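You operate a simulated robot arm through the tools that you are given. There is no shell and no other tool.

You run a simulated two-armed robot. Do the job below in one go: nothing can be reset, and whatever is moved stays where it is left.

TASK
Pick up the carton from the strip behind the box jig with one hand, pass it to the other hand and put it on the shelf under the box bench. Set down upright: carton.

It is judged by the outcome, as a careful person would: the job done as asked, and still so three seconds after it is handed in. It fails if anything else is knocked over, pushed out of place, dropped, spilled or broken.

THE ROBOT
Two 7-joint arms with two-finger grippers on one trunk, on a base that moves. Base frame: it is fixed to the floor where the robot stands at the start and does not move with it; the origin is under the middle of the robot, x ahead of it, y to its left, z up; the surface under the hand at the start is at about z = 860. Lengths are in mm, angles in degrees, forces in N, time in s.
The left shoulder is at the start at [51, 174, 1177], the right one opposite. With the tool pointing down near the work surface each hand reaches from about 240 to 860 mm from the robot's upright axis, wherever it stands, measured 20 degrees to its own side. Places, roughly: shelf under the box bench [600, -700, 300]. Payload 2.94 kg a hand.
The tool frame of a hand sits at the grasp point between the pads (the TCP): z along the fingers, y along the line on which they close. The tips reach 30 mm beyond it. The gripper opens to 138 mm; its body begins 109 mm behind the TCP.
Orientation is that of the tool frame in the base frame, as a unit quaternion [w, x, y, z]. With the fingers straight down and closing along the base's y, the tool's x points along the base's -x, its y along +y and its z along -z.

THE INTERFACE
- The arms move only by the tool drive_tool. It takes "left_rows", "right_rows" or both (then of equal length, played together; a hand with none holds still); each is a list of rows, each a list of 7 numbers: the shift along the tool's x, y, z in mm, then the turn, a rotation vector about the tool's x, y, z in degrees, then the opening, from 0 (shut) to 1 (fully open). In form: [[tx, ty, tz, wx, wy, wz, grip], ...]. A call has 1 to 20 rows; each row shifts and turns the commanded pose from where the row before left it, along the tool's axes as they then stand. Each row takes 0.2 s and may step no farther than 50 mm and 8.6 degrees from the row before; otherwise, or with a gripper value out of range, the whole call is refused. Where a pose cannot be reached the arm comes as near as it can. A force on the tool above 40 N (or 10 N above the force at the start of the call, whichever is more), or a blocked arm, ends the call early, and 0.2 s more pass. Each finger travels about 45 mm/s and halts on what it meets, pressing with about 29 N; the grip force reading is that of the motor and also rises with nothing between the fingers. The clock runs only during rows and for 0.2 s after the last one: add rows that do not move to give the fingers time. The reply holds the time, the measured pose of the TCP, the force on the tool along the base axes, the opening and the grip force, in the units named above and with some noise, with the torque about the TCP (base axes, N m) and any sound that the robot's microphone picked up, and new pictures: "views" is both (left out), scene, wrist or none (wrist: the cameras of the hands that moved).
- Cameras (640 x 400 px; columns grow to the right, rows downward): "scene" is now at [99, -42.7, 1637.9]; the picture's right is [-0.62, -0.78, 0.00], its down [-0.68, 0.54, -0.50] and it looks along [0.39, -0.31, -0.87] (base axes); focal length 248 px, centre (320, 200). "left" rides on the left gripper at [71, -19, -146] in its tool frame; the picture's right is [0.26, 0.97, 0.00], its down [-0.85, 0.23, -0.48] and it looks along [-0.46, 0.12, 0.88] (tool axes); focal length 280 px, centre (320, 200). "right" rides on the right gripper at [71, 19, -146] in its tool frame; the picture's right is [-0.26, 0.97, 0.00], its down [-0.85, -0.23, -0.48] and it looks along [-0.46, -0.12, 0.88] (tool axes); focal length 280 px, centre (320, 200). There is no depth. A picture from a camera that has moved, and an enlarged one, comes with that camera's place and axes in the base frame and with its lens.
- move_column(by): moves the trunk up (or, below 0, down) by that many mm; the arms and the scene camera ride with it, the base frame stays. It gives what a move gives, with no picture.
- drive_base(legs): drives the robot by 1 to 6 legs, each [ahead, turn to the left] in mm and degrees, along the robot's own axes; the way and the turn of a leg run together, so that a leg with both is an arc; at most 1500 mm and 180 degrees a leg. The arms and the cameras ride along, it lands a little off, and it stops where it bumps. It gives what a move gives, and a new picture of the scene camera.
- turn_head(pan, tilt): turns the head with the scene camera to pan (to the left, within 120 degrees either way) and tilt (down, from -29 to 69), counted from straight ahead of the robot (the tilt from the chest, where the trunk bows). It gives what a move gives, and a new picture of the scene camera.
- close_up(camera, box): a new picture of the part [left, top, right, bottom] of that camera's present view, enlarged. It takes no simulated time.
- hand_in(): hands the job in; it is judged then, once.

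Nothing tells you exact positions but the pictures and the camera data. Unless the task says otherwise, let go and move clear before handing in.

The tools are called after "Request:" by a JSON object that holds its "op" and its "data". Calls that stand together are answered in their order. drive_tool: Moves the arms, as the interface text tells. Its arguments: {"type":"object","properties":{"left_rows":{"type":"array"},"right_rows":{"type":"array"},"views":{"type":"string","enum":["both","scene","wrist","none"]}},"required":[]} The other tools are called the same way: move_column (by) moves the trunk up or down; drive_base (legs) drives the base; turn_head (pan, tilt) turns the head that bears the scene camera; close_up (camera, box) takes an enlarged picture of a part of a camera's view; hand_in () hands the job in.

At the start:

```text
t: 0.0
left_tcp_pos: [511.3, -0.6, 1120.4]
left_tool_rot: [0.0, 0.001, 1.0, 0.0]
left_force: [0.3, 0.9, 0.5]
left_ft_torque: [-0.03, 0.01, 0.0]
left_finger_gap: 138.1
left_gripper_force: 0.1
right_tcp_pos: [367.5, -458.9, 1184.0]
right_tool_rot: [0.0, 0.001, 1.0, -0.001]
right_force: [-0.2, -0.1, -0.2]
right_ft_torque: [0.02, 0.0, -0.05]
right_finger_gap: 137.9
right_gripper_force: 0.0
trunk travel left (down, up): [-350.0, 384.0]
robot x, y, heading: [-1.7, 0.3, -0.2]
head pan, tilt (commanded): [-38.5, 60.1]
```

scene: 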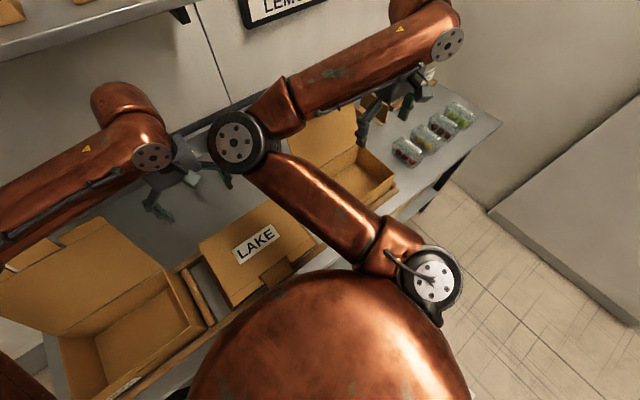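
right: 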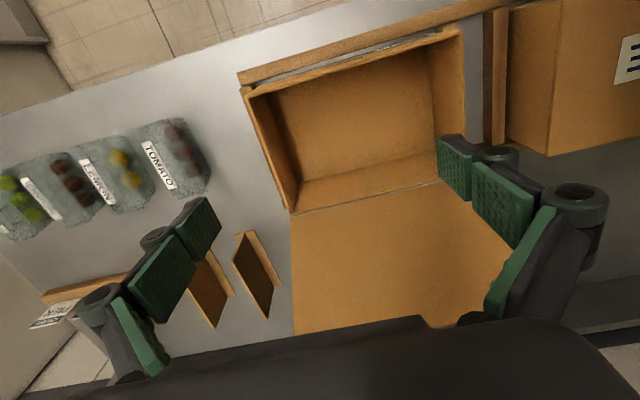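
left: 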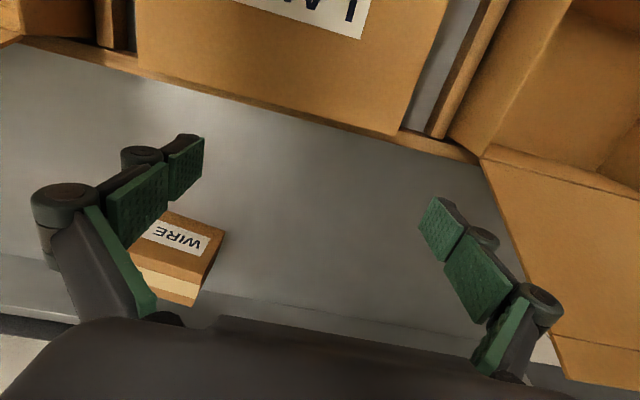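

I see a bench with open boxes in a jig, and in the left wrist view a small carton labelled "WIRE" behind the LAKE box. I'll look around with the head and take close-ups before moving.

Request:
{"op": "close_up", "data": {"camera": "left", "box": [60, 150, 380, 350]}}

Request:
{"op": "turn_head", "data": {"pan": 0, "tilt": 45}}

Request:
{"op": "turn_head", "data": {"pan": -60, "tilt": 45}}

```text
2.00 times, centred on (220, 250) of left
camera zoom: at [439.7, -19.0, 1266.2], right [-0.26, 0.97, 0.0], down [0.85, 0.23, 0.48], along [0.46, 0.12, -0.88], focal length 561 px, centre (520, 100)
```

zoom: 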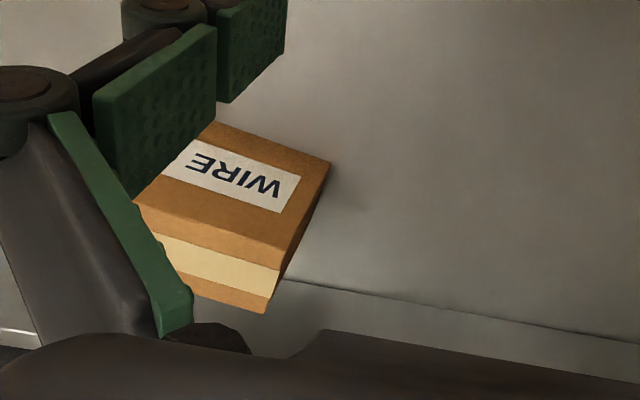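

```text
t: 1.1
left_tcp_pos: [510.5, 0.1, 1121.3]
left_tool_rot: [0.0, 0.001, 1.0, 0.0]
left_force: [-0.5, -0.6, -0.6]
left_ft_torque: [-0.04, 0.0, 0.01]
left_finger_gap: 138.3
left_gripper_force: 0.1
right_tcp_pos: [367.0, -458.3, 1183.3]
right_tool_rot: [0.0, 0.001, 1.0, -0.001]
right_force: [0.1, -0.6, -0.2]
right_ft_torque: [-0.01, 0.01, 0.02]
right_finger_gap: 137.8
right_gripper_force: 0.1
trunk travel left (down, up): [-350.0, 384.0]
robot x, y, heading: [1.0, -0.7, 0.1]
head pan, tilt (commanded): [0.0, 45.0]
camera scene: at [128.2, -1.4, 1657.4], right [0.0, -1.0, 0.0], down [-0.71, 0.0, -0.71], along [0.71, 0.0, -0.71], focal length 248 px, centre (320, 200)
```

scene: 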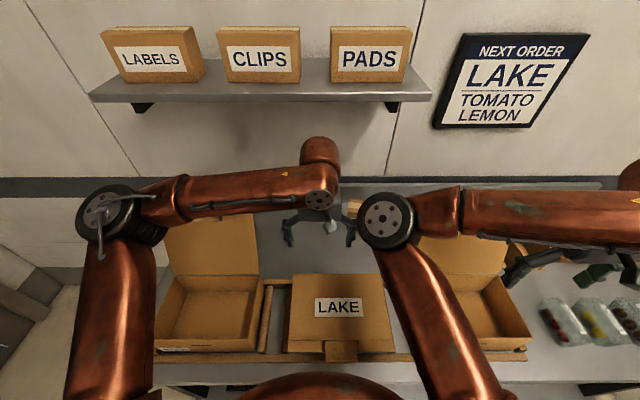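

```text
t: 2.4
left_tcp_pos: [511.4, -0.6, 1120.4]
left_tool_rot: [0.0, 0.0, 1.0, 0.0]
left_force: [0.1, -0.7, -0.6]
left_ft_torque: [0.01, 0.02, 0.03]
left_finger_gap: 137.9
left_gripper_force: 0.1
right_tcp_pos: [366.6, -457.7, 1183.2]
right_tool_rot: [0.0, 0.001, 1.0, -0.001]
right_force: [-0.3, -0.5, -0.4]
right_ft_torque: [0.01, 0.01, -0.01]
right_finger_gap: 138.0
right_gripper_force: 0.0
trunk travel left (down, up): [-350.0, 384.0]
robot x, y, heading: [-0.8, -0.7, -0.2]
head pan, tilt (commanded): [-60.0, 45.0]
camera scene: at [87.6, -71.7, 1657.5], right [-0.87, -0.5, 0.0], down [-0.35, 0.61, -0.71], along [0.35, -0.61, -0.71], focal length 248 px, centre (320, 200)
```

scene: 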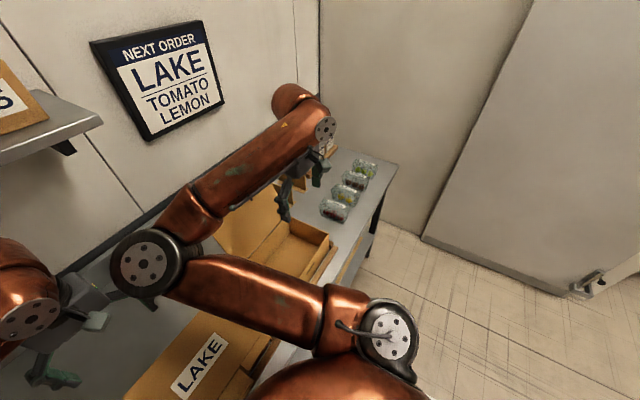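

The WIRE carton looks to be around [745, -160, 890] on the strip behind the jig. Something else small is at the right end near the wall, so I'll check it and the rest of the scene.

Request:
{"op": "close_up", "data": {"camera": "right", "box": [0, 200, 320, 400]}}

Request:
{"op": "turn_head", "data": {"pan": -90, "tilt": 60}}

Request:
{"op": "turn_head", "data": {"pan": 50, "tilt": 45}}

Request:
{"op": "turn_head", "data": {"pan": -110, "tilt": 35}}

Request:
{"op": "turn_head", "data": {"pan": 0, "tilt": 65}}

```text
2.00 times, centred on (160, 300) of right
camera zoom: at [296.3, -438.1, 1330.6], right [0.26, 0.96, 0.0], down [0.85, -0.23, 0.48], along [0.46, -0.13, -0.88], focal length 561 px, centre (640, 0)
```

zoom: 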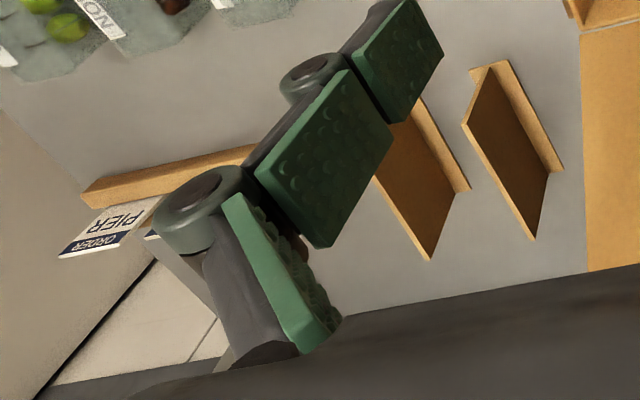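

```text
t: 3.3
left_tcp_pos: [510.4, -0.4, 1120.8]
left_tool_rot: [-0.001, 0.001, 1.0, 0.0]
left_force: [-0.3, 1.4, 0.3]
left_ft_torque: [0.0, 0.0, -0.01]
left_finger_gap: 138.2
left_gripper_force: 0.0
right_tcp_pos: [367.3, -458.2, 1183.4]
right_tool_rot: [0.0, 0.001, 1.0, 0.0]
right_force: [-0.7, -0.4, 0.0]
right_ft_torque: [-0.01, 0.01, 0.02]
right_finger_gap: 137.9
right_gripper_force: 0.0
trunk travel left (down, up): [-350.0, 384.0]
robot x, y, heading: [-1.1, -0.5, -0.2]
head pan, tilt (commanded): [-90.0, 60.0]
camera scene: at [47.0, -68.1, 1638.0], right [-1.0, 0.0, 0.0], down [0.0, 0.87, -0.5], along [0.0, -0.5, -0.87], focal length 248 px, centre (320, 200)
```

scene: 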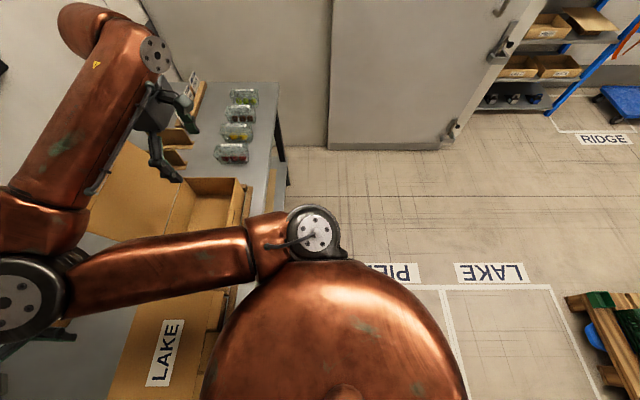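

```text
t: 5.5
left_tcp_pos: [511.0, -1.1, 1120.6]
left_tool_rot: [-0.001, 0.001, 1.0, 0.001]
left_force: [1.6, -0.2, -0.7]
left_ft_torque: [0.0, -0.02, -0.02]
left_finger_gap: 137.9
left_gripper_force: 0.1
right_tcp_pos: [367.0, -457.8, 1184.1]
right_tool_rot: [0.0, 0.001, 1.0, -0.001]
right_force: [0.1, 0.5, -1.0]
right_ft_torque: [0.03, 0.01, 0.01]
right_finger_gap: 138.2
right_gripper_force: 0.1
trunk travel left (down, up): [-350.0, 384.0]
robot x, y, heading: [1.3, -0.1, 0.1]
head pan, tilt (commanded): [50.0, 45.0]
camera scene: at [99.2, 60.9, 1657.5], right [0.77, -0.64, 0.0], down [-0.46, -0.54, -0.71], along [0.45, 0.54, -0.71], focal length 248 px, centre (320, 200)
```

scene: 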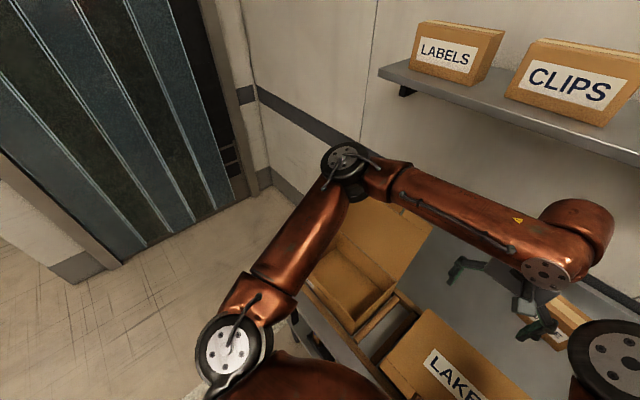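

```text
t: 8.0
left_tcp_pos: [510.4, -1.1, 1120.9]
left_tool_rot: [0.0, 0.002, 1.0, 0.0]
left_force: [-0.3, 1.4, -0.5]
left_ft_torque: [0.01, 0.02, 0.02]
left_finger_gap: 137.9
left_gripper_force: 0.1
right_tcp_pos: [367.6, -458.8, 1184.2]
right_tool_rot: [0.001, 0.001, 1.0, -0.001]
right_force: [0.5, -0.5, 0.1]
right_ft_torque: [-0.02, 0.01, -0.01]
right_finger_gap: 137.9
right_gripper_force: 0.1
trunk travel left (down, up): [-350.0, 384.0]
robot x, y, heading: [2.8, -1.0, -0.1]
head pan, tilt (commanded): [-110.0, 35.0]
camera scene: at [16.8, -84.1, 1672.3], right [-0.94, 0.34, 0.0], down [0.2, 0.54, -0.82], along [-0.28, -0.77, -0.57], focal length 248 px, centre (320, 200)
```

scene: 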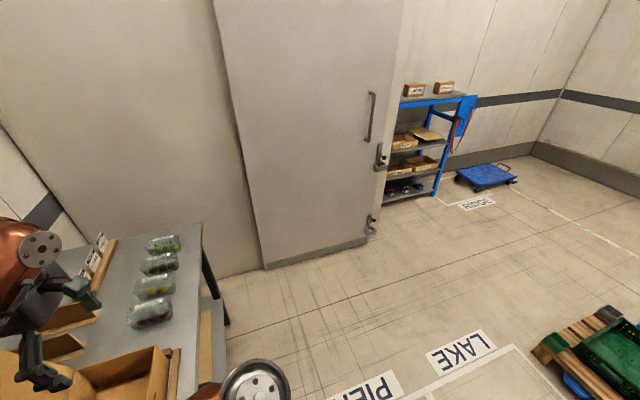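

```text
t: 9.9
left_tcp_pos: [510.7, -0.6, 1121.2]
left_tool_rot: [0.001, 0.001, 1.0, 0.001]
left_force: [-0.1, 0.6, 0.2]
left_ft_torque: [0.01, -0.02, 0.02]
left_finger_gap: 138.0
left_gripper_force: 0.0
right_tcp_pos: [367.4, -457.8, 1185.4]
right_tool_rot: [0.0, 0.001, 1.0, -0.001]
right_force: [-0.4, -0.9, 0.5]
right_ft_torque: [0.0, 0.04, 0.01]
right_finger_gap: 138.2
right_gripper_force: 0.0
trunk travel left (down, up): [-350.0, 384.0]
robot x, y, heading: [5.0, -3.2, -0.0]
head pan, tilt (commanded): [0.0, 65.0]
camera scene: at [107.6, -1.4, 1632.4], right [0.0, -1.0, 0.0], down [-0.91, 0.0, -0.42], along [0.42, 0.0, -0.91], focal length 248 px, centre (320, 200)
```

scene: 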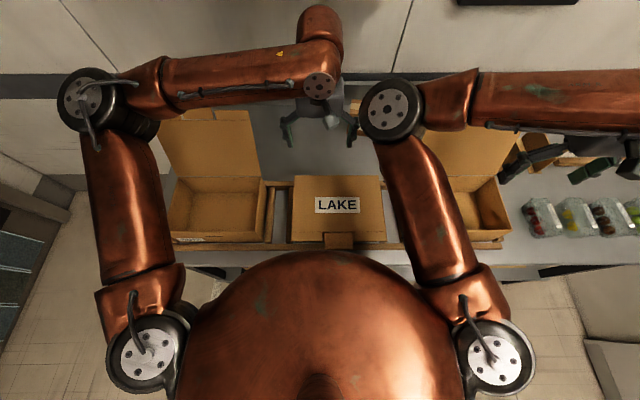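

The WIRE carton is the only carton on the strip behind the jig, at about [785, -160], roughly 75 deep and 108 tall. The finger partly hides it, so I'll yaw the left hand in place about 30° to get a clean view.

Request:
{"op": "drive_tool", "data": {"left_rows": [[0, 0, 0, 0, 0, 7.5, 1], [0, 0, 0, 0, 0, 7.5, 1], [0, 0, 0, 0, 0, 7.5, 1], [0, 0, 0, 0, 0, 7.5, 1], [0, 0, 0, 0, 0, 0, 1]], "views": "wrist"}}

Request:
{"op": "turn_head", "data": {"pan": 120, "tilt": 40}}

Request:
{"op": "turn_head", "data": {"pan": -120, "tilt": 50}}

```text
t: 11.1
left_tcp_pos: [510.7, -1.8, 1120.1]
left_tool_rot: [0.0, 0.261, 0.965, 0.0]
left_force: [0.2, -1.0, -0.4]
left_ft_torque: [-0.01, 0.04, 0.0]
left_finger_gap: 137.7
left_gripper_force: 0.1
right_tcp_pos: [368.0, -457.9, 1183.9]
right_tool_rot: [0.001, 0.001, 1.0, -0.001]
right_force: [0.4, 0.6, -0.2]
right_ft_torque: [-0.02, -0.01, 0.01]
right_finger_gap: 138.0
right_gripper_force: 0.1
trunk travel left (down, up): [-350.0, 384.0]
robot x, y, heading: [-0.4, -1.6, -0.2]
head pan, tilt (commanded): [0.0, 65.0]
camera left: at [439.4, 18.5, 1266.4], right [0.26, 0.97, 0.0], down [0.85, -0.23, 0.48], along [0.46, -0.12, -0.88], focal length 280 px, centre (320, 200)
```

left: 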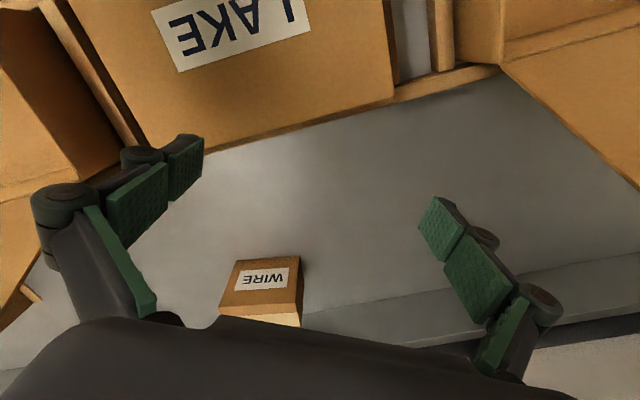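

```text
t: 13.1
left_tcp_pos: [510.9, -1.2, 1121.9]
left_tool_rot: [0.0, 0.26, 0.966, 0.0]
left_force: [-0.2, 0.0, -1.3]
left_ft_torque: [-0.02, 0.01, 0.0]
left_finger_gap: 137.8
left_gripper_force: 0.0
right_tcp_pos: [367.4, -457.2, 1183.9]
right_tool_rot: [0.0, 0.001, 1.0, -0.001]
right_force: [0.7, -0.4, -0.8]
right_ft_torque: [0.01, 0.01, -0.03]
right_finger_gap: 138.0
right_gripper_force: 0.1
trunk travel left (down, up): [-350.0, 384.0]
robot x, y, heading: [-2.9, -1.3, 0.0]
head pan, tilt (commanded): [120.0, 40.0]
camera scene: at [4.4, 72.3, 1664.8], right [0.87, 0.5, 0.0], down [0.32, -0.56, -0.77], along [-0.38, 0.66, -0.64], focal length 248 px, centre (320, 200)
```

scene: 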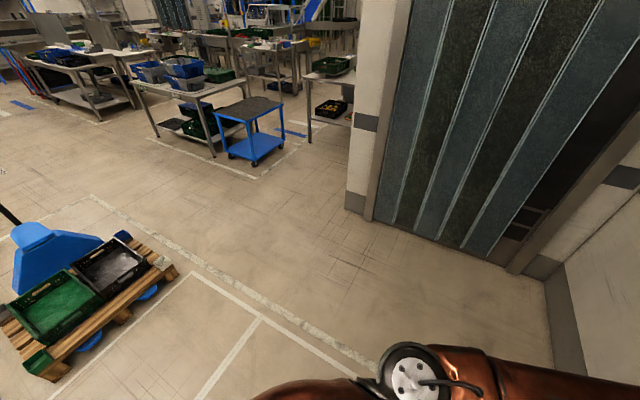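

```text
t: 16.5
left_tcp_pos: [510.4, -1.0, 1121.3]
left_tool_rot: [-0.001, 0.259, 0.966, 0.0]
left_force: [-0.2, -1.0, 0.2]
left_ft_torque: [0.02, -0.02, -0.01]
left_finger_gap: 137.9
left_gripper_force: 0.1
right_tcp_pos: [368.1, -457.0, 1183.6]
right_tool_rot: [0.0, 0.001, 1.0, -0.002]
right_force: [-0.7, 0.8, -0.3]
right_ft_torque: [0.0, -0.04, 0.01]
right_finger_gap: 138.0
right_gripper_force: 0.0
trunk travel left (down, up): [-350.0, 384.0]
robot x, y, heading: [-0.8, -2.1, 0.2]
head pan, tilt (commanded): [-120.0, 50.0]
camera scene: at [8.4, -68.1, 1650.6], right [-0.87, 0.5, 0.0], down [0.38, 0.66, -0.64], along [-0.32, -0.56, -0.77], focal length 248 px, centre (320, 200)
```

scene: 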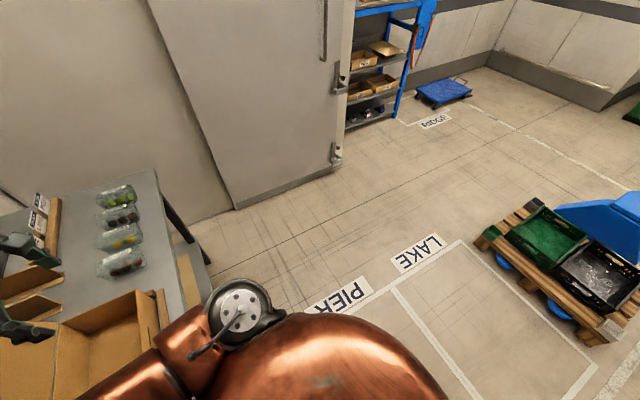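

Request:
{"op": "close_up", "data": {"camera": "left", "box": [190, 235, 334, 325]}}

Request:
{"op": "turn_head", "data": {"pan": -20, "tilt": 30}}

Request:
{"op": "turn_head", "data": {"pan": 35, "tilt": 40}}

```text
4.44 times, centred on (262, 280) of left
camera zoom: at [439.5, 18.4, 1266.3], right [0.26, 0.97, 0.0], down [0.85, -0.23, 0.48], along [0.46, -0.12, -0.88], focal length 1246 px, centre (578, -156)
```

zoom: 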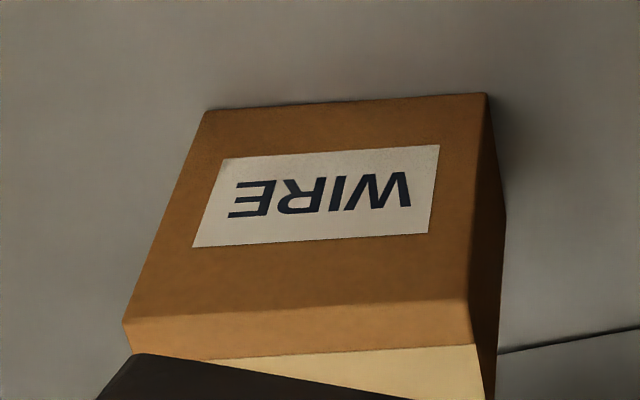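

```text
t: 18.2
left_tcp_pos: [511.2, -1.8, 1121.0]
left_tool_rot: [-0.001, 0.26, 0.966, 0.0]
left_force: [0.1, 0.3, -0.3]
left_ft_torque: [-0.01, 0.02, 0.0]
left_finger_gap: 137.7
left_gripper_force: 0.1
right_tcp_pos: [368.0, -457.1, 1183.0]
right_tool_rot: [0.0, 0.001, 1.0, -0.001]
right_force: [0.5, -0.1, 0.1]
right_ft_torque: [0.0, 0.03, -0.01]
right_finger_gap: 137.8
right_gripper_force: 0.0
trunk travel left (down, up): [-350.0, 384.0]
robot x, y, heading: [2.0, -1.0, 0.0]
head pan, tilt (commanded): [-20.0, 30.0]
camera scene: at [131.9, -32.4, 1680.1], right [-0.34, -0.94, 0.0], down [-0.47, 0.17, -0.87], along [0.81, -0.3, -0.5], focal length 248 px, centre (320, 200)
```

scene: 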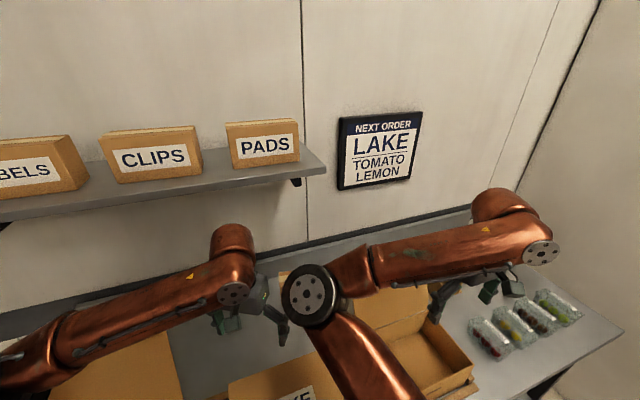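

```text
t: 19.5
left_tcp_pos: [510.8, -0.6, 1120.6]
left_tool_rot: [-0.001, 0.26, 0.966, 0.0]
left_force: [-0.5, 0.1, 0.2]
left_ft_torque: [0.02, 0.0, 0.0]
left_finger_gap: 138.1
left_gripper_force: 0.0
right_tcp_pos: [367.3, -457.7, 1183.2]
right_tool_rot: [0.0, 0.001, 1.0, 0.0]
right_force: [-0.1, -0.2, -0.3]
right_ft_torque: [0.0, 0.0, -0.02]
right_finger_gap: 138.1
right_gripper_force: 0.0
trunk travel left (down, up): [-350.0, 384.0]
robot x, y, heading: [-0.9, -1.7, -0.1]
head pan, tilt (commanded): [35.0, 40.0]
camera scene: at [116.6, 47.3, 1664.7], right [0.57, -0.82, 0.0], down [-0.53, -0.37, -0.77], along [0.63, 0.44, -0.64], focal length 248 px, centre (320, 200)
```

scene: 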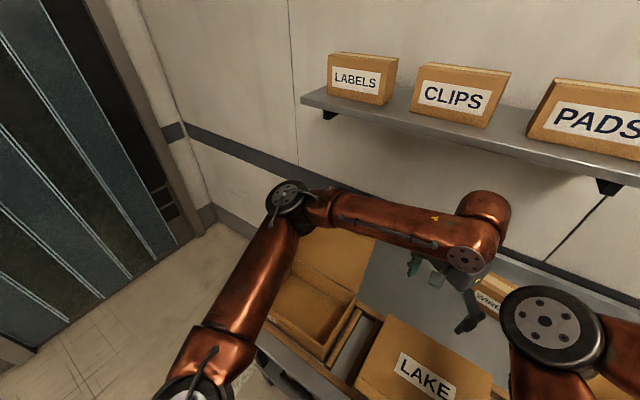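

The carton is about 118 wide, 70 deep and 109 tall, yawed about -10° with its centre near [780, -170] and top at z ≈ 969. A wall shelf overhangs at about z = 1410 from x ≈ 720, so I'll check the gap to the back wall and the overhang more closely.

Request:
{"op": "turn_head", "data": {"pan": 20, "tilt": 45}}

Request:
{"op": "close_up", "data": {"camera": "scene", "box": [300, 130, 620, 330]}}

Request:
{"op": "close_up", "data": {"camera": "left", "box": [300, 220, 640, 400]}}

```text
t: 20.2
left_tcp_pos: [509.2, -1.4, 1120.3]
left_tool_rot: [-0.001, 0.259, 0.966, 0.0]
left_force: [-0.8, 0.3, -0.1]
left_ft_torque: [-0.01, 0.0, -0.03]
left_finger_gap: 138.1
left_gripper_force: 0.1
right_tcp_pos: [367.7, -456.8, 1184.2]
right_tool_rot: [0.0, 0.002, 1.0, -0.001]
right_force: [0.3, 0.8, 0.9]
right_ft_torque: [-0.02, 0.0, -0.01]
right_finger_gap: 138.0
right_gripper_force: 0.0
trunk travel left (down, up): [-350.0, 384.0]
robot x, y, heading: [-4.1, 1.1, -0.0]
head pan, tilt (commanded): [20.0, 45.0]
camera scene: at [123.3, 26.6, 1657.5], right [0.34, -0.94, 0.0], down [-0.66, -0.24, -0.71], along [0.66, 0.24, -0.71], focal length 248 px, centre (320, 200)
```

scene: 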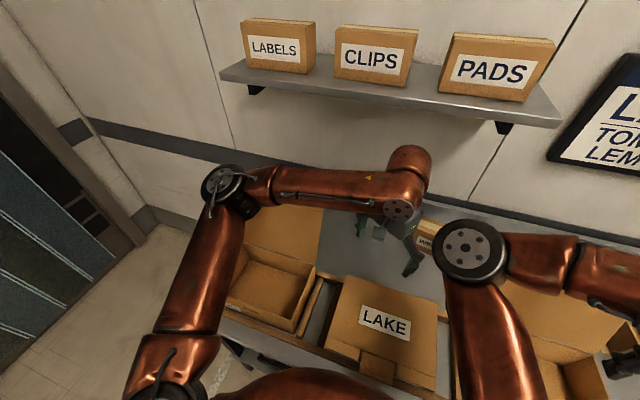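

```text
2.00 times, centred on (460, 230) of scene
camera zoom: at [123.3, 26.6, 1657.5], right [0.34, -0.94, 0.0], down [-0.66, -0.24, -0.71], along [0.66, 0.24, -0.71], focal length 496 px, centre (40, 140)
```

zoom: 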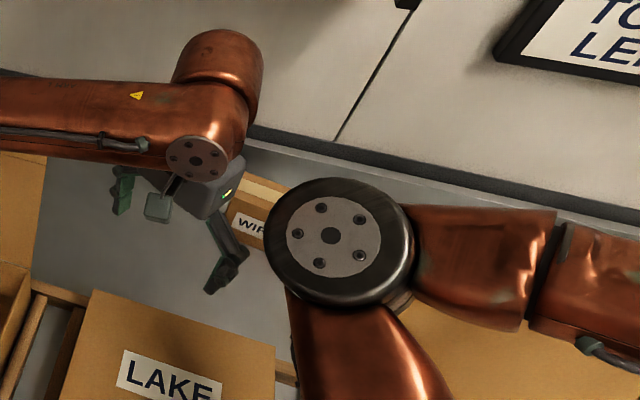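

```text
1.88 times, centred on (470, 310) of left
camera zoom: at [439.5, 18.5, 1266.3], right [0.26, 0.97, 0.0], down [0.85, -0.23, 0.48], along [0.46, -0.12, -0.88], focal length 528 px, centre (38, -7)
```

zoom: 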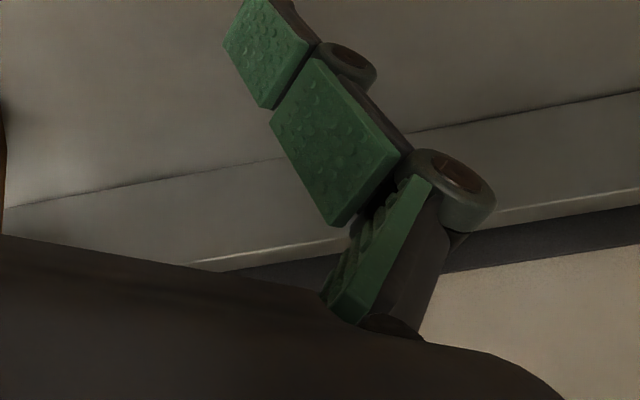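

The bench has an upstand at the back (face at x ≈ 908, top z ≈ 963), which leaves enough room for the rear finger. The right hand is best placed to reach the carton, so first I'll raise the left hand and bring it back out of the way.

Request:
{"op": "drive_tool", "data": {"left_rows": [[0, 0, -35, 0, 0, 0, 1], [0, 0, -35, 0, 0, 0, 1], [0, 0, -35, 0, 0, 0, 1], [37, 20, 0, 0, 0, 0, 1], [37, 20, 0, 0, 0, 0, 1], [37, 20, 0, 0, 0, 0, 1], [37, 20, 0, 0, 0, 0, 1], [37, 20, 0, 0, 0, 0, 1], [37, 20, 0, 0, 0, 0, 1], [37, 20, 0, 0, 0, 0, 1], [0, 0, 0, 0, 0, -7.5, 1], [0, 0, 0, 0, 0, -7.5, 1], [0, 0, 0, 0, 0, -7.5, 1], [0, 0, 0, 0, 0, -7.5, 1], [0, 0, 0, 0, 0, 0, 1]], "views": "scene"}}

```text
t: 23.4
left_tcp_pos: [356.4, 251.1, 1225.7]
left_tool_rot: [-0.001, 0.0, 1.0, -0.001]
left_force: [0.0, 0.3, 0.0]
left_ft_torque: [0.03, 0.04, -0.01]
left_finger_gap: 138.1
left_gripper_force: 0.1
right_tcp_pos: [367.3, -457.6, 1183.4]
right_tool_rot: [0.0, 0.001, 1.0, -0.002]
right_force: [-0.4, -0.3, -0.4]
right_ft_torque: [0.01, 0.01, 0.02]
right_finger_gap: 138.1
right_gripper_force: 0.1
trunk travel left (down, up): [-350.0, 384.0]
robot x, y, heading: [-0.2, 1.2, -0.1]
head pan, tilt (commanded): [20.0, 45.0]
camera scene: at [123.4, 26.8, 1657.4], right [0.34, -0.94, 0.0], down [-0.66, -0.24, -0.71], along [0.66, 0.24, -0.71], focal length 248 px, centre (320, 200)
```

scene: 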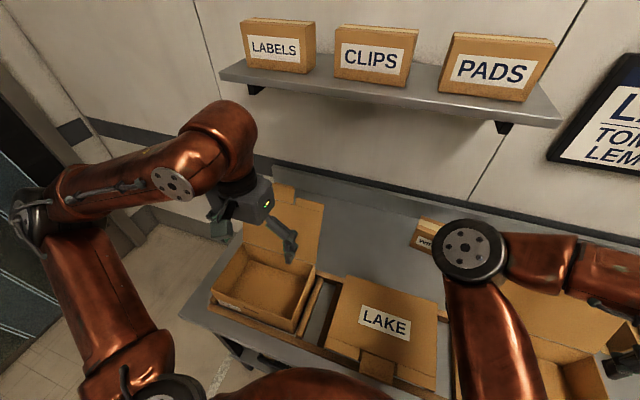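

The left arm is out of the way, but the right elbow will swing left when it reaches in. I'll tuck the left hand further out, and raise the right hand at the same time to clear the open lid.

Request:
{"op": "drive_tool", "data": {"left_rows": [[20, 40, 0, 0, 0, 0, 1], [20, 40, 0, 0, 0, 0, 1], [20, 40, 0, 0, 0, 0, 1], [20, 40, 0, 0, 0, 0, 1], [20, 40, 0, 0, 0, 0, 1], [0, 0, 0, 0, 0, 0, 1]], "right_rows": [[0, 0, -20, 0, 0, 0, 1], [0, 0, -20, 0, 0, 0, 1], [0, 0, -20, 0, 0, 0, 1], [0, 0, -20, 0, 0, 0, 1], [0, 0, 0, 0, 0, 0, 1], [0, 0, 0, 0, 0, 0, 1]], "views": "scene"}}

```text
t: 24.8
left_tcp_pos: [257.7, 450.2, 1223.8]
left_tool_rot: [0.0, 0.001, 1.0, -0.002]
left_force: [0.5, -0.4, 0.1]
left_ft_torque: [0.04, 0.06, 0.0]
left_finger_gap: 137.8
left_gripper_force: 0.2
right_tcp_pos: [366.9, -457.4, 1262.7]
right_tool_rot: [0.001, 0.001, 1.0, -0.001]
right_force: [0.7, -0.2, -0.8]
right_ft_torque: [0.02, 0.01, -0.03]
right_finger_gap: 138.2
right_gripper_force: 0.0
trunk travel left (down, up): [-350.0, 384.0]
robot x, y, heading: [-1.8, -0.7, -0.0]
head pan, tilt (commanded): [20.0, 45.0]
camera scene: at [123.9, 26.9, 1657.3], right [0.34, -0.94, 0.0], down [-0.67, -0.24, -0.71], along [0.66, 0.24, -0.71], focal length 248 px, centre (320, 200)
```

scene: 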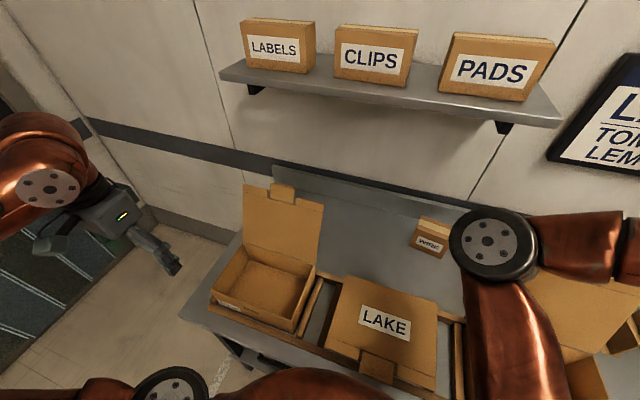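

Request:
{"op": "turn_head", "data": {"pan": -15, "tilt": 42}}

Request:
{"op": "drive_tool", "data": {"right_rows": [[-39, 8, 0, 0, 0, 0, 1], [-39, 8, 0, 0, 0, 0, 1], [-39, 8, 0, 0, 0, 0, 1], [-39, 8, 0, 0, 0, 0, 1], [-39, 8, 0, 0, 0, 0, 1], [-39, 8, 0, 0, 0, 0, 1], [-39, 8, 0, 0, 0, 0, 1], [0, 0, 0, 0, 0, 0, 1]], "views": "both"}}

```text
t: 25.8
left_tcp_pos: [257.8, 449.8, 1224.4]
left_tool_rot: [0.001, 0.0, 1.0, 0.0]
left_force: [-0.1, -0.3, -0.7]
left_ft_torque: [-0.01, 0.02, 0.02]
left_finger_gap: 138.0
left_gripper_force: 0.0
right_tcp_pos: [366.5, -458.3, 1262.8]
right_tool_rot: [0.0, 0.002, 1.0, 0.0]
right_force: [0.3, 0.2, -0.4]
right_ft_torque: [0.01, 0.02, -0.03]
right_finger_gap: 138.2
right_gripper_force: 0.0
trunk travel left (down, up): [-350.0, 384.0]
robot x, y, heading: [-0.0, -0.0, -0.2]
head pan, tilt (commanded): [-15.0, 42.0]
camera scene: at [127.4, -22.5, 1661.8], right [-0.26, -0.97, 0.0], down [-0.65, 0.17, -0.74], along [0.72, -0.19, -0.67], focal length 248 px, centre (320, 200)
```

scene: 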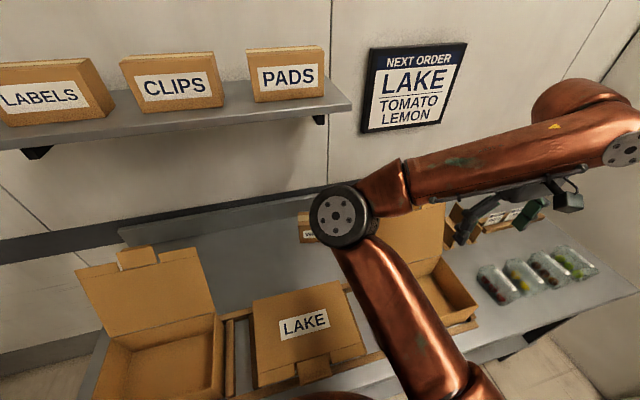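

```text
t: 27.6
left_tcp_pos: [257.8, 449.2, 1223.6]
left_tool_rot: [0.0, 0.001, 1.0, 0.0]
left_force: [0.6, -0.1, 0.5]
left_ft_torque: [-0.01, -0.03, -0.02]
left_finger_gap: 137.9
left_gripper_force: 0.0
right_tcp_pos: [641.8, -400.8, 1265.4]
right_tool_rot: [0.001, 0.001, 1.0, 0.0]
right_force: [0.1, 0.4, 1.3]
right_ft_torque: [-0.03, -0.04, 0.0]
right_finger_gap: 137.8
right_gripper_force: 0.0
trunk travel left (down, up): [-350.0, 384.0]
robot x, y, heading: [2.0, -1.3, 0.1]
head pan, tilt (commanded): [-15.0, 42.0]
camera scene: at [126.6, -22.1, 1661.9], right [-0.26, -0.97, 0.0], down [-0.65, 0.17, -0.74], along [0.72, -0.19, -0.67], focal length 248 px, centre (320, 200)
camera right: at [570.4, -381.0, 1411.3], right [0.26, 0.96, 0.0], down [0.85, -0.23, 0.48], along [0.46, -0.13, -0.88], focal length 280 px, centre (320, 200)
```

scene: 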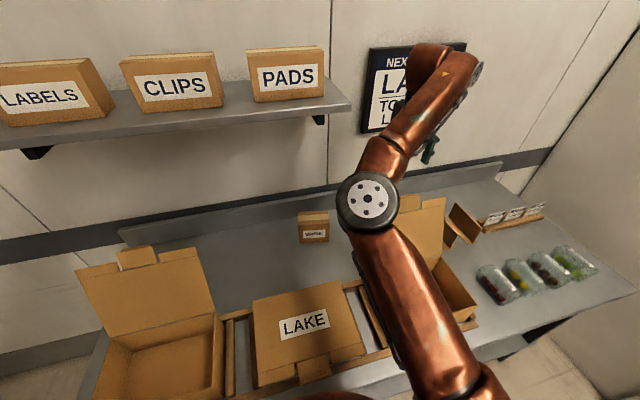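
right: 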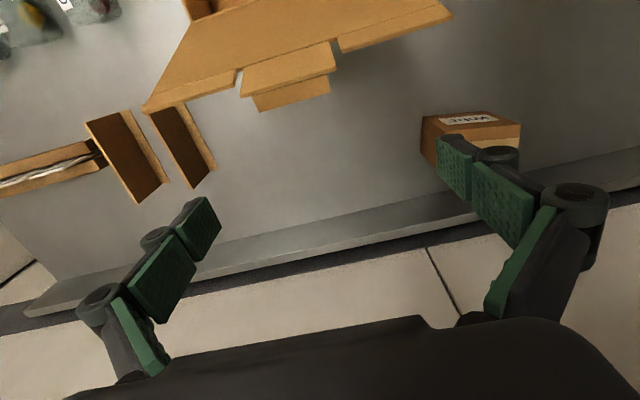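

Request:
{"op": "drive_tool", "data": {"right_rows": [[0, 0, 0, 0, 0, -7.95, 1], [0, 0, 0, 0, 0, -7.95, 1], [0, 0, 0, 0, 0, -7.95, 1], [0, 0, 0, 0, 0, -7.95, 1], [0, 0, 0, 0, 0, -7.95, 1], [0, 0, 0, 0, 0, -7.95, 1], [0, 0, 0, 0, 0, -7.95, 1], [0, 0, 0, 0, 0, -7.95, 1], [0, 0, 0, 0, 0, -7.95, 1], [0, 0, 0, 0, 0, -7.95, 1], [0, 0, 0, 0, 0, 0, 1]], "views": "both"}}

```text
t: 30.0
left_tcp_pos: [257.8, 450.3, 1224.7]
left_tool_rot: [0.0, 0.001, 1.0, 0.0]
left_force: [-0.7, -0.7, -0.6]
left_ft_torque: [0.01, 0.03, 0.01]
left_finger_gap: 137.9
left_gripper_force: 0.1
right_tcp_pos: [641.0, -402.2, 1262.9]
right_tool_rot: [0.0, -0.639, 0.769, -0.001]
right_force: [-0.7, -0.4, 0.3]
right_ft_torque: [0.0, -0.01, -0.04]
right_finger_gap: 137.9
right_gripper_force: 0.0
trunk travel left (down, up): [-350.0, 384.0]
robot x, y, heading: [0.7, -0.2, -0.0]
head pan, tilt (commanded): [-15.0, 42.0]
camera scene: at [127.5, -22.5, 1661.8], right [-0.26, -0.97, 0.0], down [-0.65, 0.17, -0.74], along [0.72, -0.19, -0.67], focal length 248 px, centre (320, 200)
camera right: at [608.4, -467.5, 1411.2], right [-0.9, 0.43, 0.0], down [0.38, 0.79, 0.47], along [0.21, 0.43, -0.88], focal length 280 px, centre (320, 200)
```

scene: 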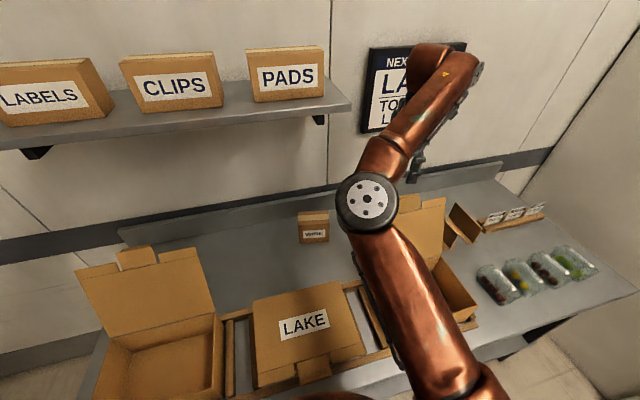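
right: 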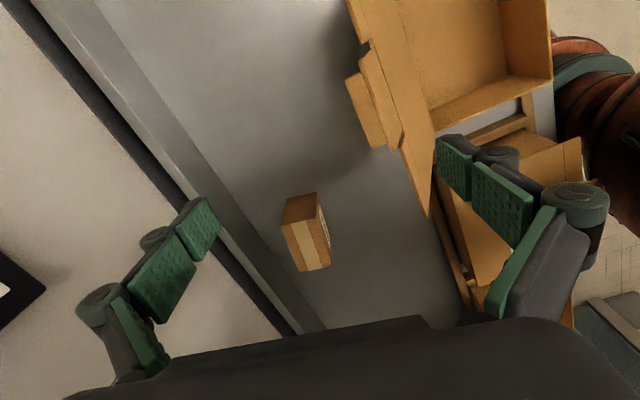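

Request:
{"op": "close_up", "data": {"camera": "right", "box": [250, 180, 362, 285]}}

```text
3.81 times, centred on (306, 232) of right
camera zoom: at [608.4, -467.5, 1411.2], right [-0.9, 0.43, 0.0], down [0.38, 0.79, 0.47], along [0.21, 0.43, -0.88], focal length 1068 px, centre (373, 76)
```

zoom: 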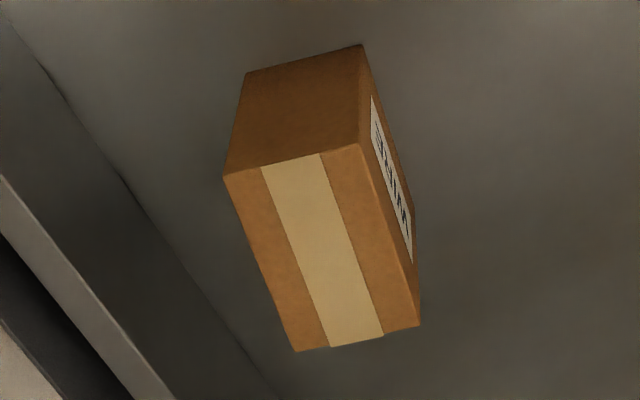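

The right hand's orientation now matches the carton, and this view puts the carton centre at about [778, -168], yaw -10°. I'll go forward behind the lid, drop below the wall shelf's level, then slide left until I'm over the carton.

Request:
{"op": "drive_tool", "data": {"right_rows": [[-6.3, -33.7, 0, 0, 0, 0, 0.88], [-6.3, -33.7, 0, 0, 0, 0, 0.88], [-6.3, -33.7, 0, 0, 0, 0, 0.88], [-6.3, -33.7, 0, 0, 0, 0, 0.88], [0, 0, 40, 0, 0, 0, 0.88], [0, 0, 40, 0, 0, 0, 0.88], [0, 0, 40, 0, 0, 0, 0.88], [0, 0, 40, 0, 0, 0, 0.88], [0, 0, 40, 0, 0, 0, 0.88], [0, 0, 40, 0, 0, 0, 0.88], [0, 0, 0, 0, 0, 0, 0.88]], "views": "both"}}

```text
t: 32.4
left_tcp_pos: [256.8, 450.0, 1224.2]
left_tool_rot: [0.0, 0.001, 1.0, -0.001]
left_force: [0.4, 0.4, -0.1]
left_ft_torque: [0.0, -0.05, 0.01]
left_finger_gap: 138.0
left_gripper_force: 0.0
right_tcp_pos: [715.1, -399.1, 1026.2]
right_tool_rot: [0.0, -0.64, 0.769, -0.001]
right_force: [-0.1, -0.2, -0.6]
right_ft_torque: [-0.01, -0.02, 0.02]
right_finger_gap: 121.2
right_gripper_force: 0.0
right hand out of reach, approached as far as the arm can: row 3, 4
trunk travel left (down, up): [-350.0, 384.0]
robot x, y, heading: [-2.7, 2.2, 0.3]
head pan, tilt (commanded): [-15.0, 42.0]
camera scene: at [126.6, -22.2, 1662.0], right [-0.26, -0.97, 0.0], down [-0.65, 0.17, -0.74], along [0.72, -0.19, -0.67], focal length 248 px, centre (320, 200)
camera right: at [682.9, -464.9, 1172.8], right [-0.9, 0.43, 0.0], down [0.38, 0.79, 0.47], along [0.21, 0.43, -0.88], focal length 280 px, centre (320, 200)
```

scene: 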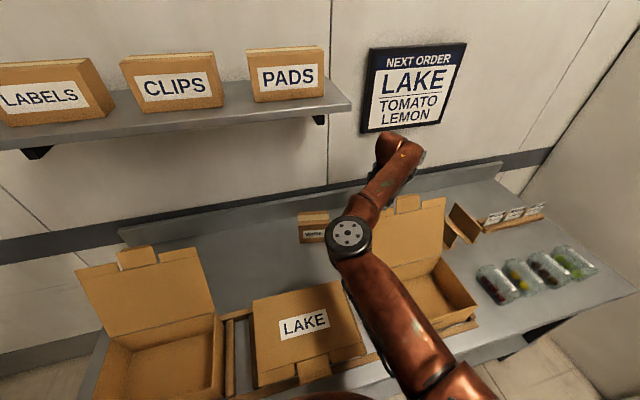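
right: 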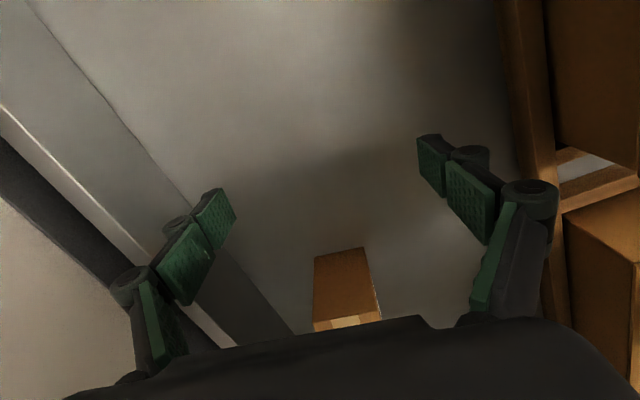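

Request:
{"op": "drive_tool", "data": {"right_rows": [[-39.7, -3.3, 0, 0, 0, 0, 0.88], [-39.7, -3.3, 0, 0, 0, 0, 0.88], [-39.7, -3.3, 0, 0, 0, 0, 0.88], [-39.7, -3.3, 0, 0, 0, 0, 0.88], [-39.7, -3.3, 0, 0, 0, 0, 0.88], [-39.7, -3.3, 0, 0, 0, 0, 0.88], [0, 0, 0, 0, 0, 0, 0.88]], "views": "both"}}

```text
t: 34.0
left_tcp_pos: [258.2, 449.3, 1224.7]
left_tool_rot: [0.001, 0.001, 1.0, 0.001]
left_force: [0.2, -0.9, 0.7]
left_ft_torque: [0.02, -0.01, 0.04]
left_finger_gap: 138.0
left_gripper_force: 0.0
right_tcp_pos: [779.3, -166.5, 1026.0]
right_tool_rot: [-0.001, -0.638, 0.77, -0.002]
right_force: [0.7, 0.8, 0.2]
right_ft_torque: [0.01, -0.03, -0.02]
right_finger_gap: 121.1
right_gripper_force: 0.0
trunk travel left (down, up): [-350.0, 384.0]
robot x, y, heading: [-1.7, 1.3, 0.1]
head pan, tilt (commanded): [-15.0, 42.0]
camera scene: at [127.5, -23.4, 1661.8], right [-0.26, -0.97, 0.0], down [-0.65, 0.17, -0.74], along [0.72, -0.19, -0.67], focal length 248 px, centre (320, 200)
camera right: at [745.7, -232.2, 1171.9], right [-0.9, 0.44, 0.0], down [0.38, 0.79, 0.47], along [0.21, 0.43, -0.88], focal length 280 px, centre (320, 200)
```

scene: 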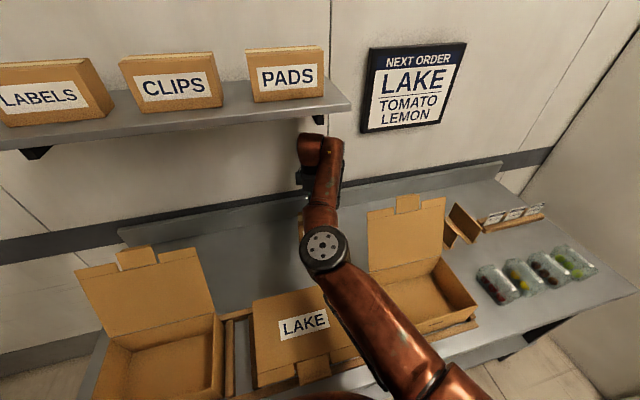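
right: 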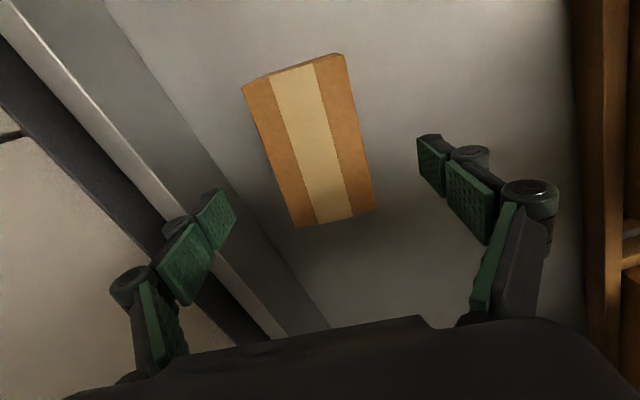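

Aligned within a few mm. Lowering straight down to z ≈ 942 and closing on the front and rear faces.

Request:
{"op": "drive_tool", "data": {"right_rows": [[2, 0, 28, 0, 0, 0, 0.88], [2, 0, 28, 0, 0, 0, 0.88], [0, 0, 28, 0, 0, 0, 0.88], [0, 0, 0, 0, 0, 0, 0.88]], "views": "wrist"}}

```text
t: 35.0
left_tcp_pos: [256.4, 449.6, 1225.0]
left_tool_rot: [0.0, 0.001, 1.0, -0.001]
left_force: [0.1, 0.1, -0.3]
left_ft_torque: [0.03, -0.05, -0.01]
left_finger_gap: 138.0
left_gripper_force: 0.2
right_tcp_pos: [778.2, -171.3, 940.6]
right_tool_rot: [0.0, -0.639, 0.769, -0.002]
right_force: [0.5, 0.7, 0.3]
right_ft_torque: [0.0, -0.02, -0.05]
right_finger_gap: 121.4
right_gripper_force: 0.0
trunk travel left (down, up): [-350.0, 384.0]
robot x, y, heading: [-1.9, -3.1, -0.2]
head pan, tilt (commanded): [-15.0, 42.0]
camera right: at [745.5, -236.5, 1087.6], right [-0.9, 0.43, 0.0], down [0.38, 0.79, 0.47], along [0.21, 0.43, -0.88], focal length 280 px, centre (320, 200)
```

right: 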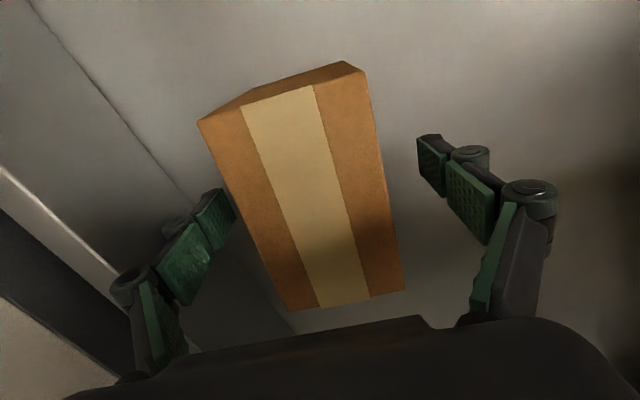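

Request:
{"op": "drive_tool", "data": {"right_rows": [[0, 0, 0, 0, 0, 0, 0.6], [0, 0, 0, 0, 0, 0, 0.4], [0, 0, 0, 0, 0, 0, 0.2], [0, 0, 0, 0, 0, 0, 0], [0, 0, 0, 0, 0, 0, 0], [0, 0, 0, 0, 0, 0, 0], [0, 0, 0, 0, 0, 0, 0]], "views": "wrist"}}

```text
t: 36.6
left_tcp_pos: [257.0, 451.1, 1223.7]
left_tool_rot: [0.0, 0.001, 1.0, -0.001]
left_force: [-0.3, -0.2, 0.0]
left_ft_torque: [-0.03, -0.01, -0.01]
left_finger_gap: 138.1
left_gripper_force: 0.1
right_tcp_pos: [778.5, -171.2, 940.9]
right_tool_rot: [0.0, -0.639, 0.769, -0.001]
right_force: [2.8, -0.8, 1.1]
right_ft_torque: [-0.02, -0.19, 0.0]
right_finger_gap: 71.2
right_gripper_force: 29.3
trunk travel left (down, up): [-350.0, 384.0]
robot x, y, heading: [0.7, -1.3, 0.0]
head pan, tilt (commanded): [-15.0, 42.0]
camera right: at [746.0, -236.7, 1087.5], right [-0.9, 0.43, 0.0], down [0.38, 0.79, 0.47], along [0.21, 0.43, -0.88], focal length 280 px, centre (320, 200)
```

right: 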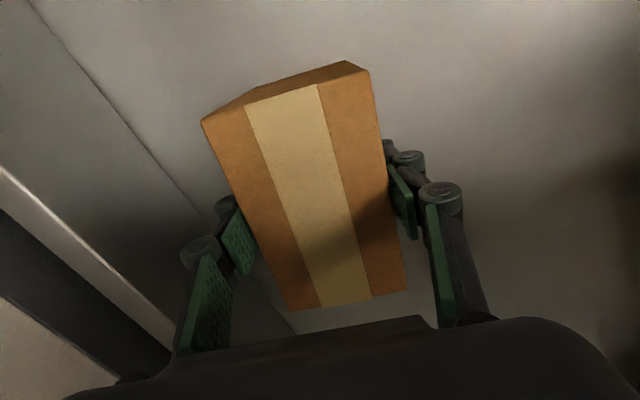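

Gripped at 71 mm. Lifting slightly to check the weight and hold.

Request:
{"op": "drive_tool", "data": {"right_rows": [[0, 0, -6, 0, 0, 0, 0], [0, 0, -10, 0, 0, 0, 0], [0, 0, -14, 0, 0, 0, 0], [0, 0, 0, 0, 0, 0, 0], [0, 0, 0, 0, 0, 0, 0]], "views": "wrist"}}

```text
t: 37.8
left_tcp_pos: [258.5, 449.7, 1222.8]
left_tool_rot: [-0.001, 0.002, 1.0, -0.001]
left_force: [-0.7, 0.2, -0.3]
left_ft_torque: [-0.02, 0.01, -0.03]
left_finger_gap: 137.9
left_gripper_force: 0.1
right_tcp_pos: [778.8, -171.5, 970.3]
right_tool_rot: [0.0, -0.638, 0.77, -0.001]
right_force: [0.2, 0.6, -3.3]
right_ft_torque: [-0.03, -0.01, 0.02]
right_finger_gap: 71.4
right_gripper_force: 29.1
trunk travel left (down, up): [-350.0, 384.0]
robot x, y, heading: [-0.1, 1.7, 0.1]
head pan, tilt (commanded): [-15.0, 42.0]
camera right: at [747.3, -237.6, 1117.0], right [-0.9, 0.43, 0.0], down [0.38, 0.79, 0.47], along [0.21, 0.43, -0.88], focal length 280 px, centre (320, 200)
```

right: 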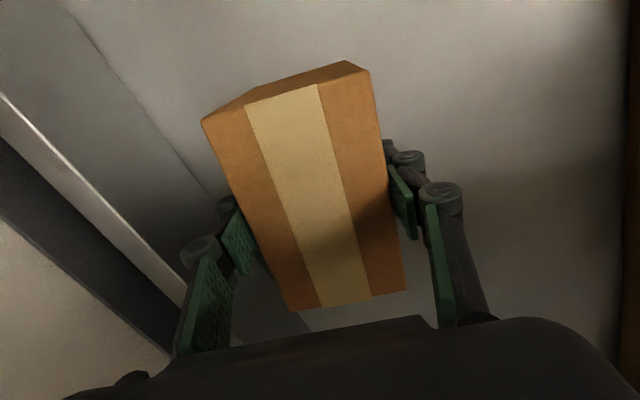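

The carton is light (about 3.3 N) and held firmly. I'll draw it back out from under the wall shelf, raising it to clear the LAKE box.

Request:
{"op": "drive_tool", "data": {"right_rows": [[-2.9, 20.9, -26.7, 0, 0, 0, 0], [-2.9, 20.9, -26.7, 0, 0, 0, 0], [-2.9, 20.9, -26.7, 0, 0, 0, 0], [-5, 28, -16.7, 0, 0, 0, 0], [-5, 28, -16.7, 0, 0, 0, 0], [-5, 28, -16.7, 0, 0, 0, 0], [-7.4, 14.9, -20, 0, 0, 0, 0], [-7.4, 14.9, -20, 0, 0, 0, 0], [-7.4, 14.9, -20, 0, 0, 0, 0], [0, 0, 0, 0, 0, 0, 0]], "views": "both"}}

```text
t: 40.0
left_tcp_pos: [258.6, 449.9, 1224.6]
left_tool_rot: [0.0, 0.001, 1.0, -0.001]
left_force: [0.3, 0.2, 0.0]
left_ft_torque: [0.02, 0.04, -0.01]
left_finger_gap: 138.1
left_gripper_force: 0.1
right_tcp_pos: [600.0, -100.6, 1163.2]
right_tool_rot: [-0.001, -0.639, 0.769, 0.0]
right_force: [0.5, -1.0, -4.6]
right_ft_torque: [0.03, 0.0, 0.05]
right_finger_gap: 71.6
right_gripper_force: 28.9
right hand out of reach, approached as far as the arm can: row 5
trunk travel left (down, up): [-350.0, 384.0]
robot x, y, heading: [1.0, -6.8, 0.0]
head pan, tilt (commanded): [-15.0, 42.0]
camera scene: at [128.8, -23.6, 1661.6], right [-0.26, -0.97, 0.0], down [-0.65, 0.17, -0.74], along [0.72, -0.19, -0.67], focal length 248 px, centre (320, 200)
camera right: at [568.3, -166.6, 1309.5], right [-0.9, 0.43, 0.0], down [0.38, 0.79, 0.47], along [0.21, 0.43, -0.88], focal length 280 px, centre (320, 200)
```

scene: 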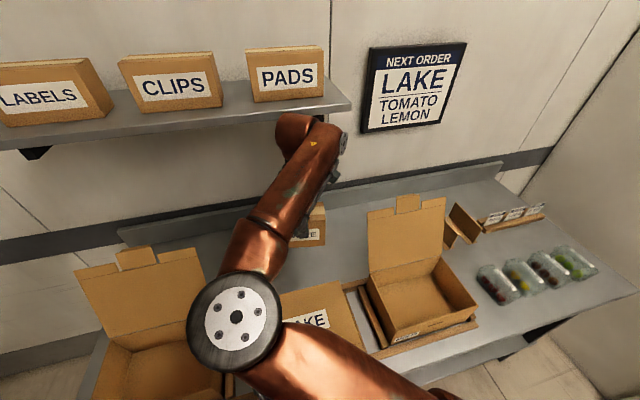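
right: 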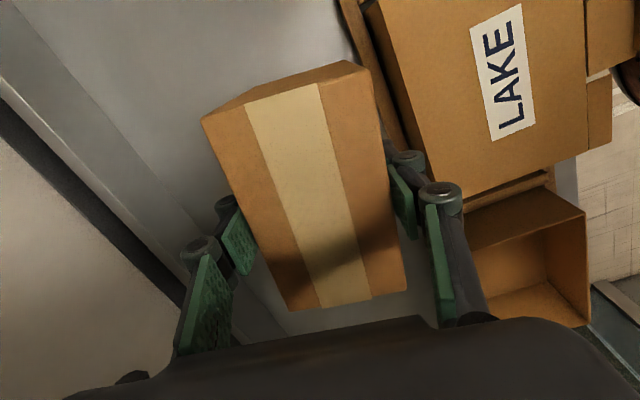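

The carton is clear above the boxes. I'll back the robot straight off 450 mm so the hand-over happens in free space.

Request:
{"op": "drive_base", "data": {"legs": [[-450, 0]]}}

```text
t: 42.7
left_tcp_pos: [-184.8, 450.3, 1224.3]
left_tool_rot: [0.0, 0.002, 1.0, -0.002]
left_force: [0.0, 0.1, 0.4]
left_ft_torque: [0.0, -0.04, 0.01]
left_finger_gap: 138.1
left_gripper_force: 0.1
right_tcp_pos: [155.3, -99.5, 1163.6]
right_tool_rot: [0.0, -0.638, 0.77, -0.001]
right_force: [-1.2, -0.8, -4.2]
right_ft_torque: [-0.02, -0.05, 0.0]
right_finger_gap: 71.7
right_gripper_force: 28.8
trunk travel left (down, up): [-350.0, 384.0]
robot x, y, heading: [-449.4, 3.3, -0.1]
head pan, tilt (commanded): [-15.0, 42.0]
camera scene: at [-316.8, -21.9, 1661.8], right [-0.26, -0.97, 0.0], down [-0.65, 0.17, -0.74], along [0.72, -0.19, -0.67], focal length 248 px, centre (320, 200)
```

scene: 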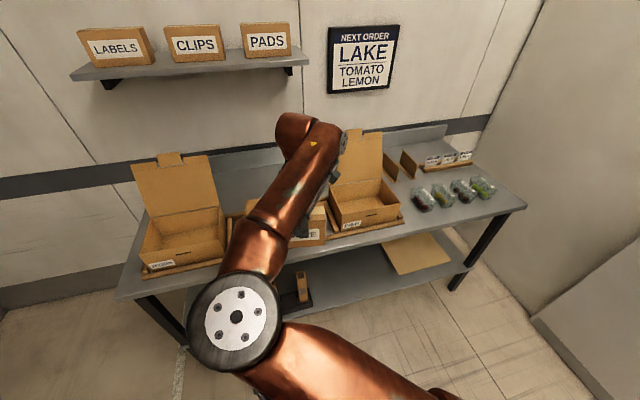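

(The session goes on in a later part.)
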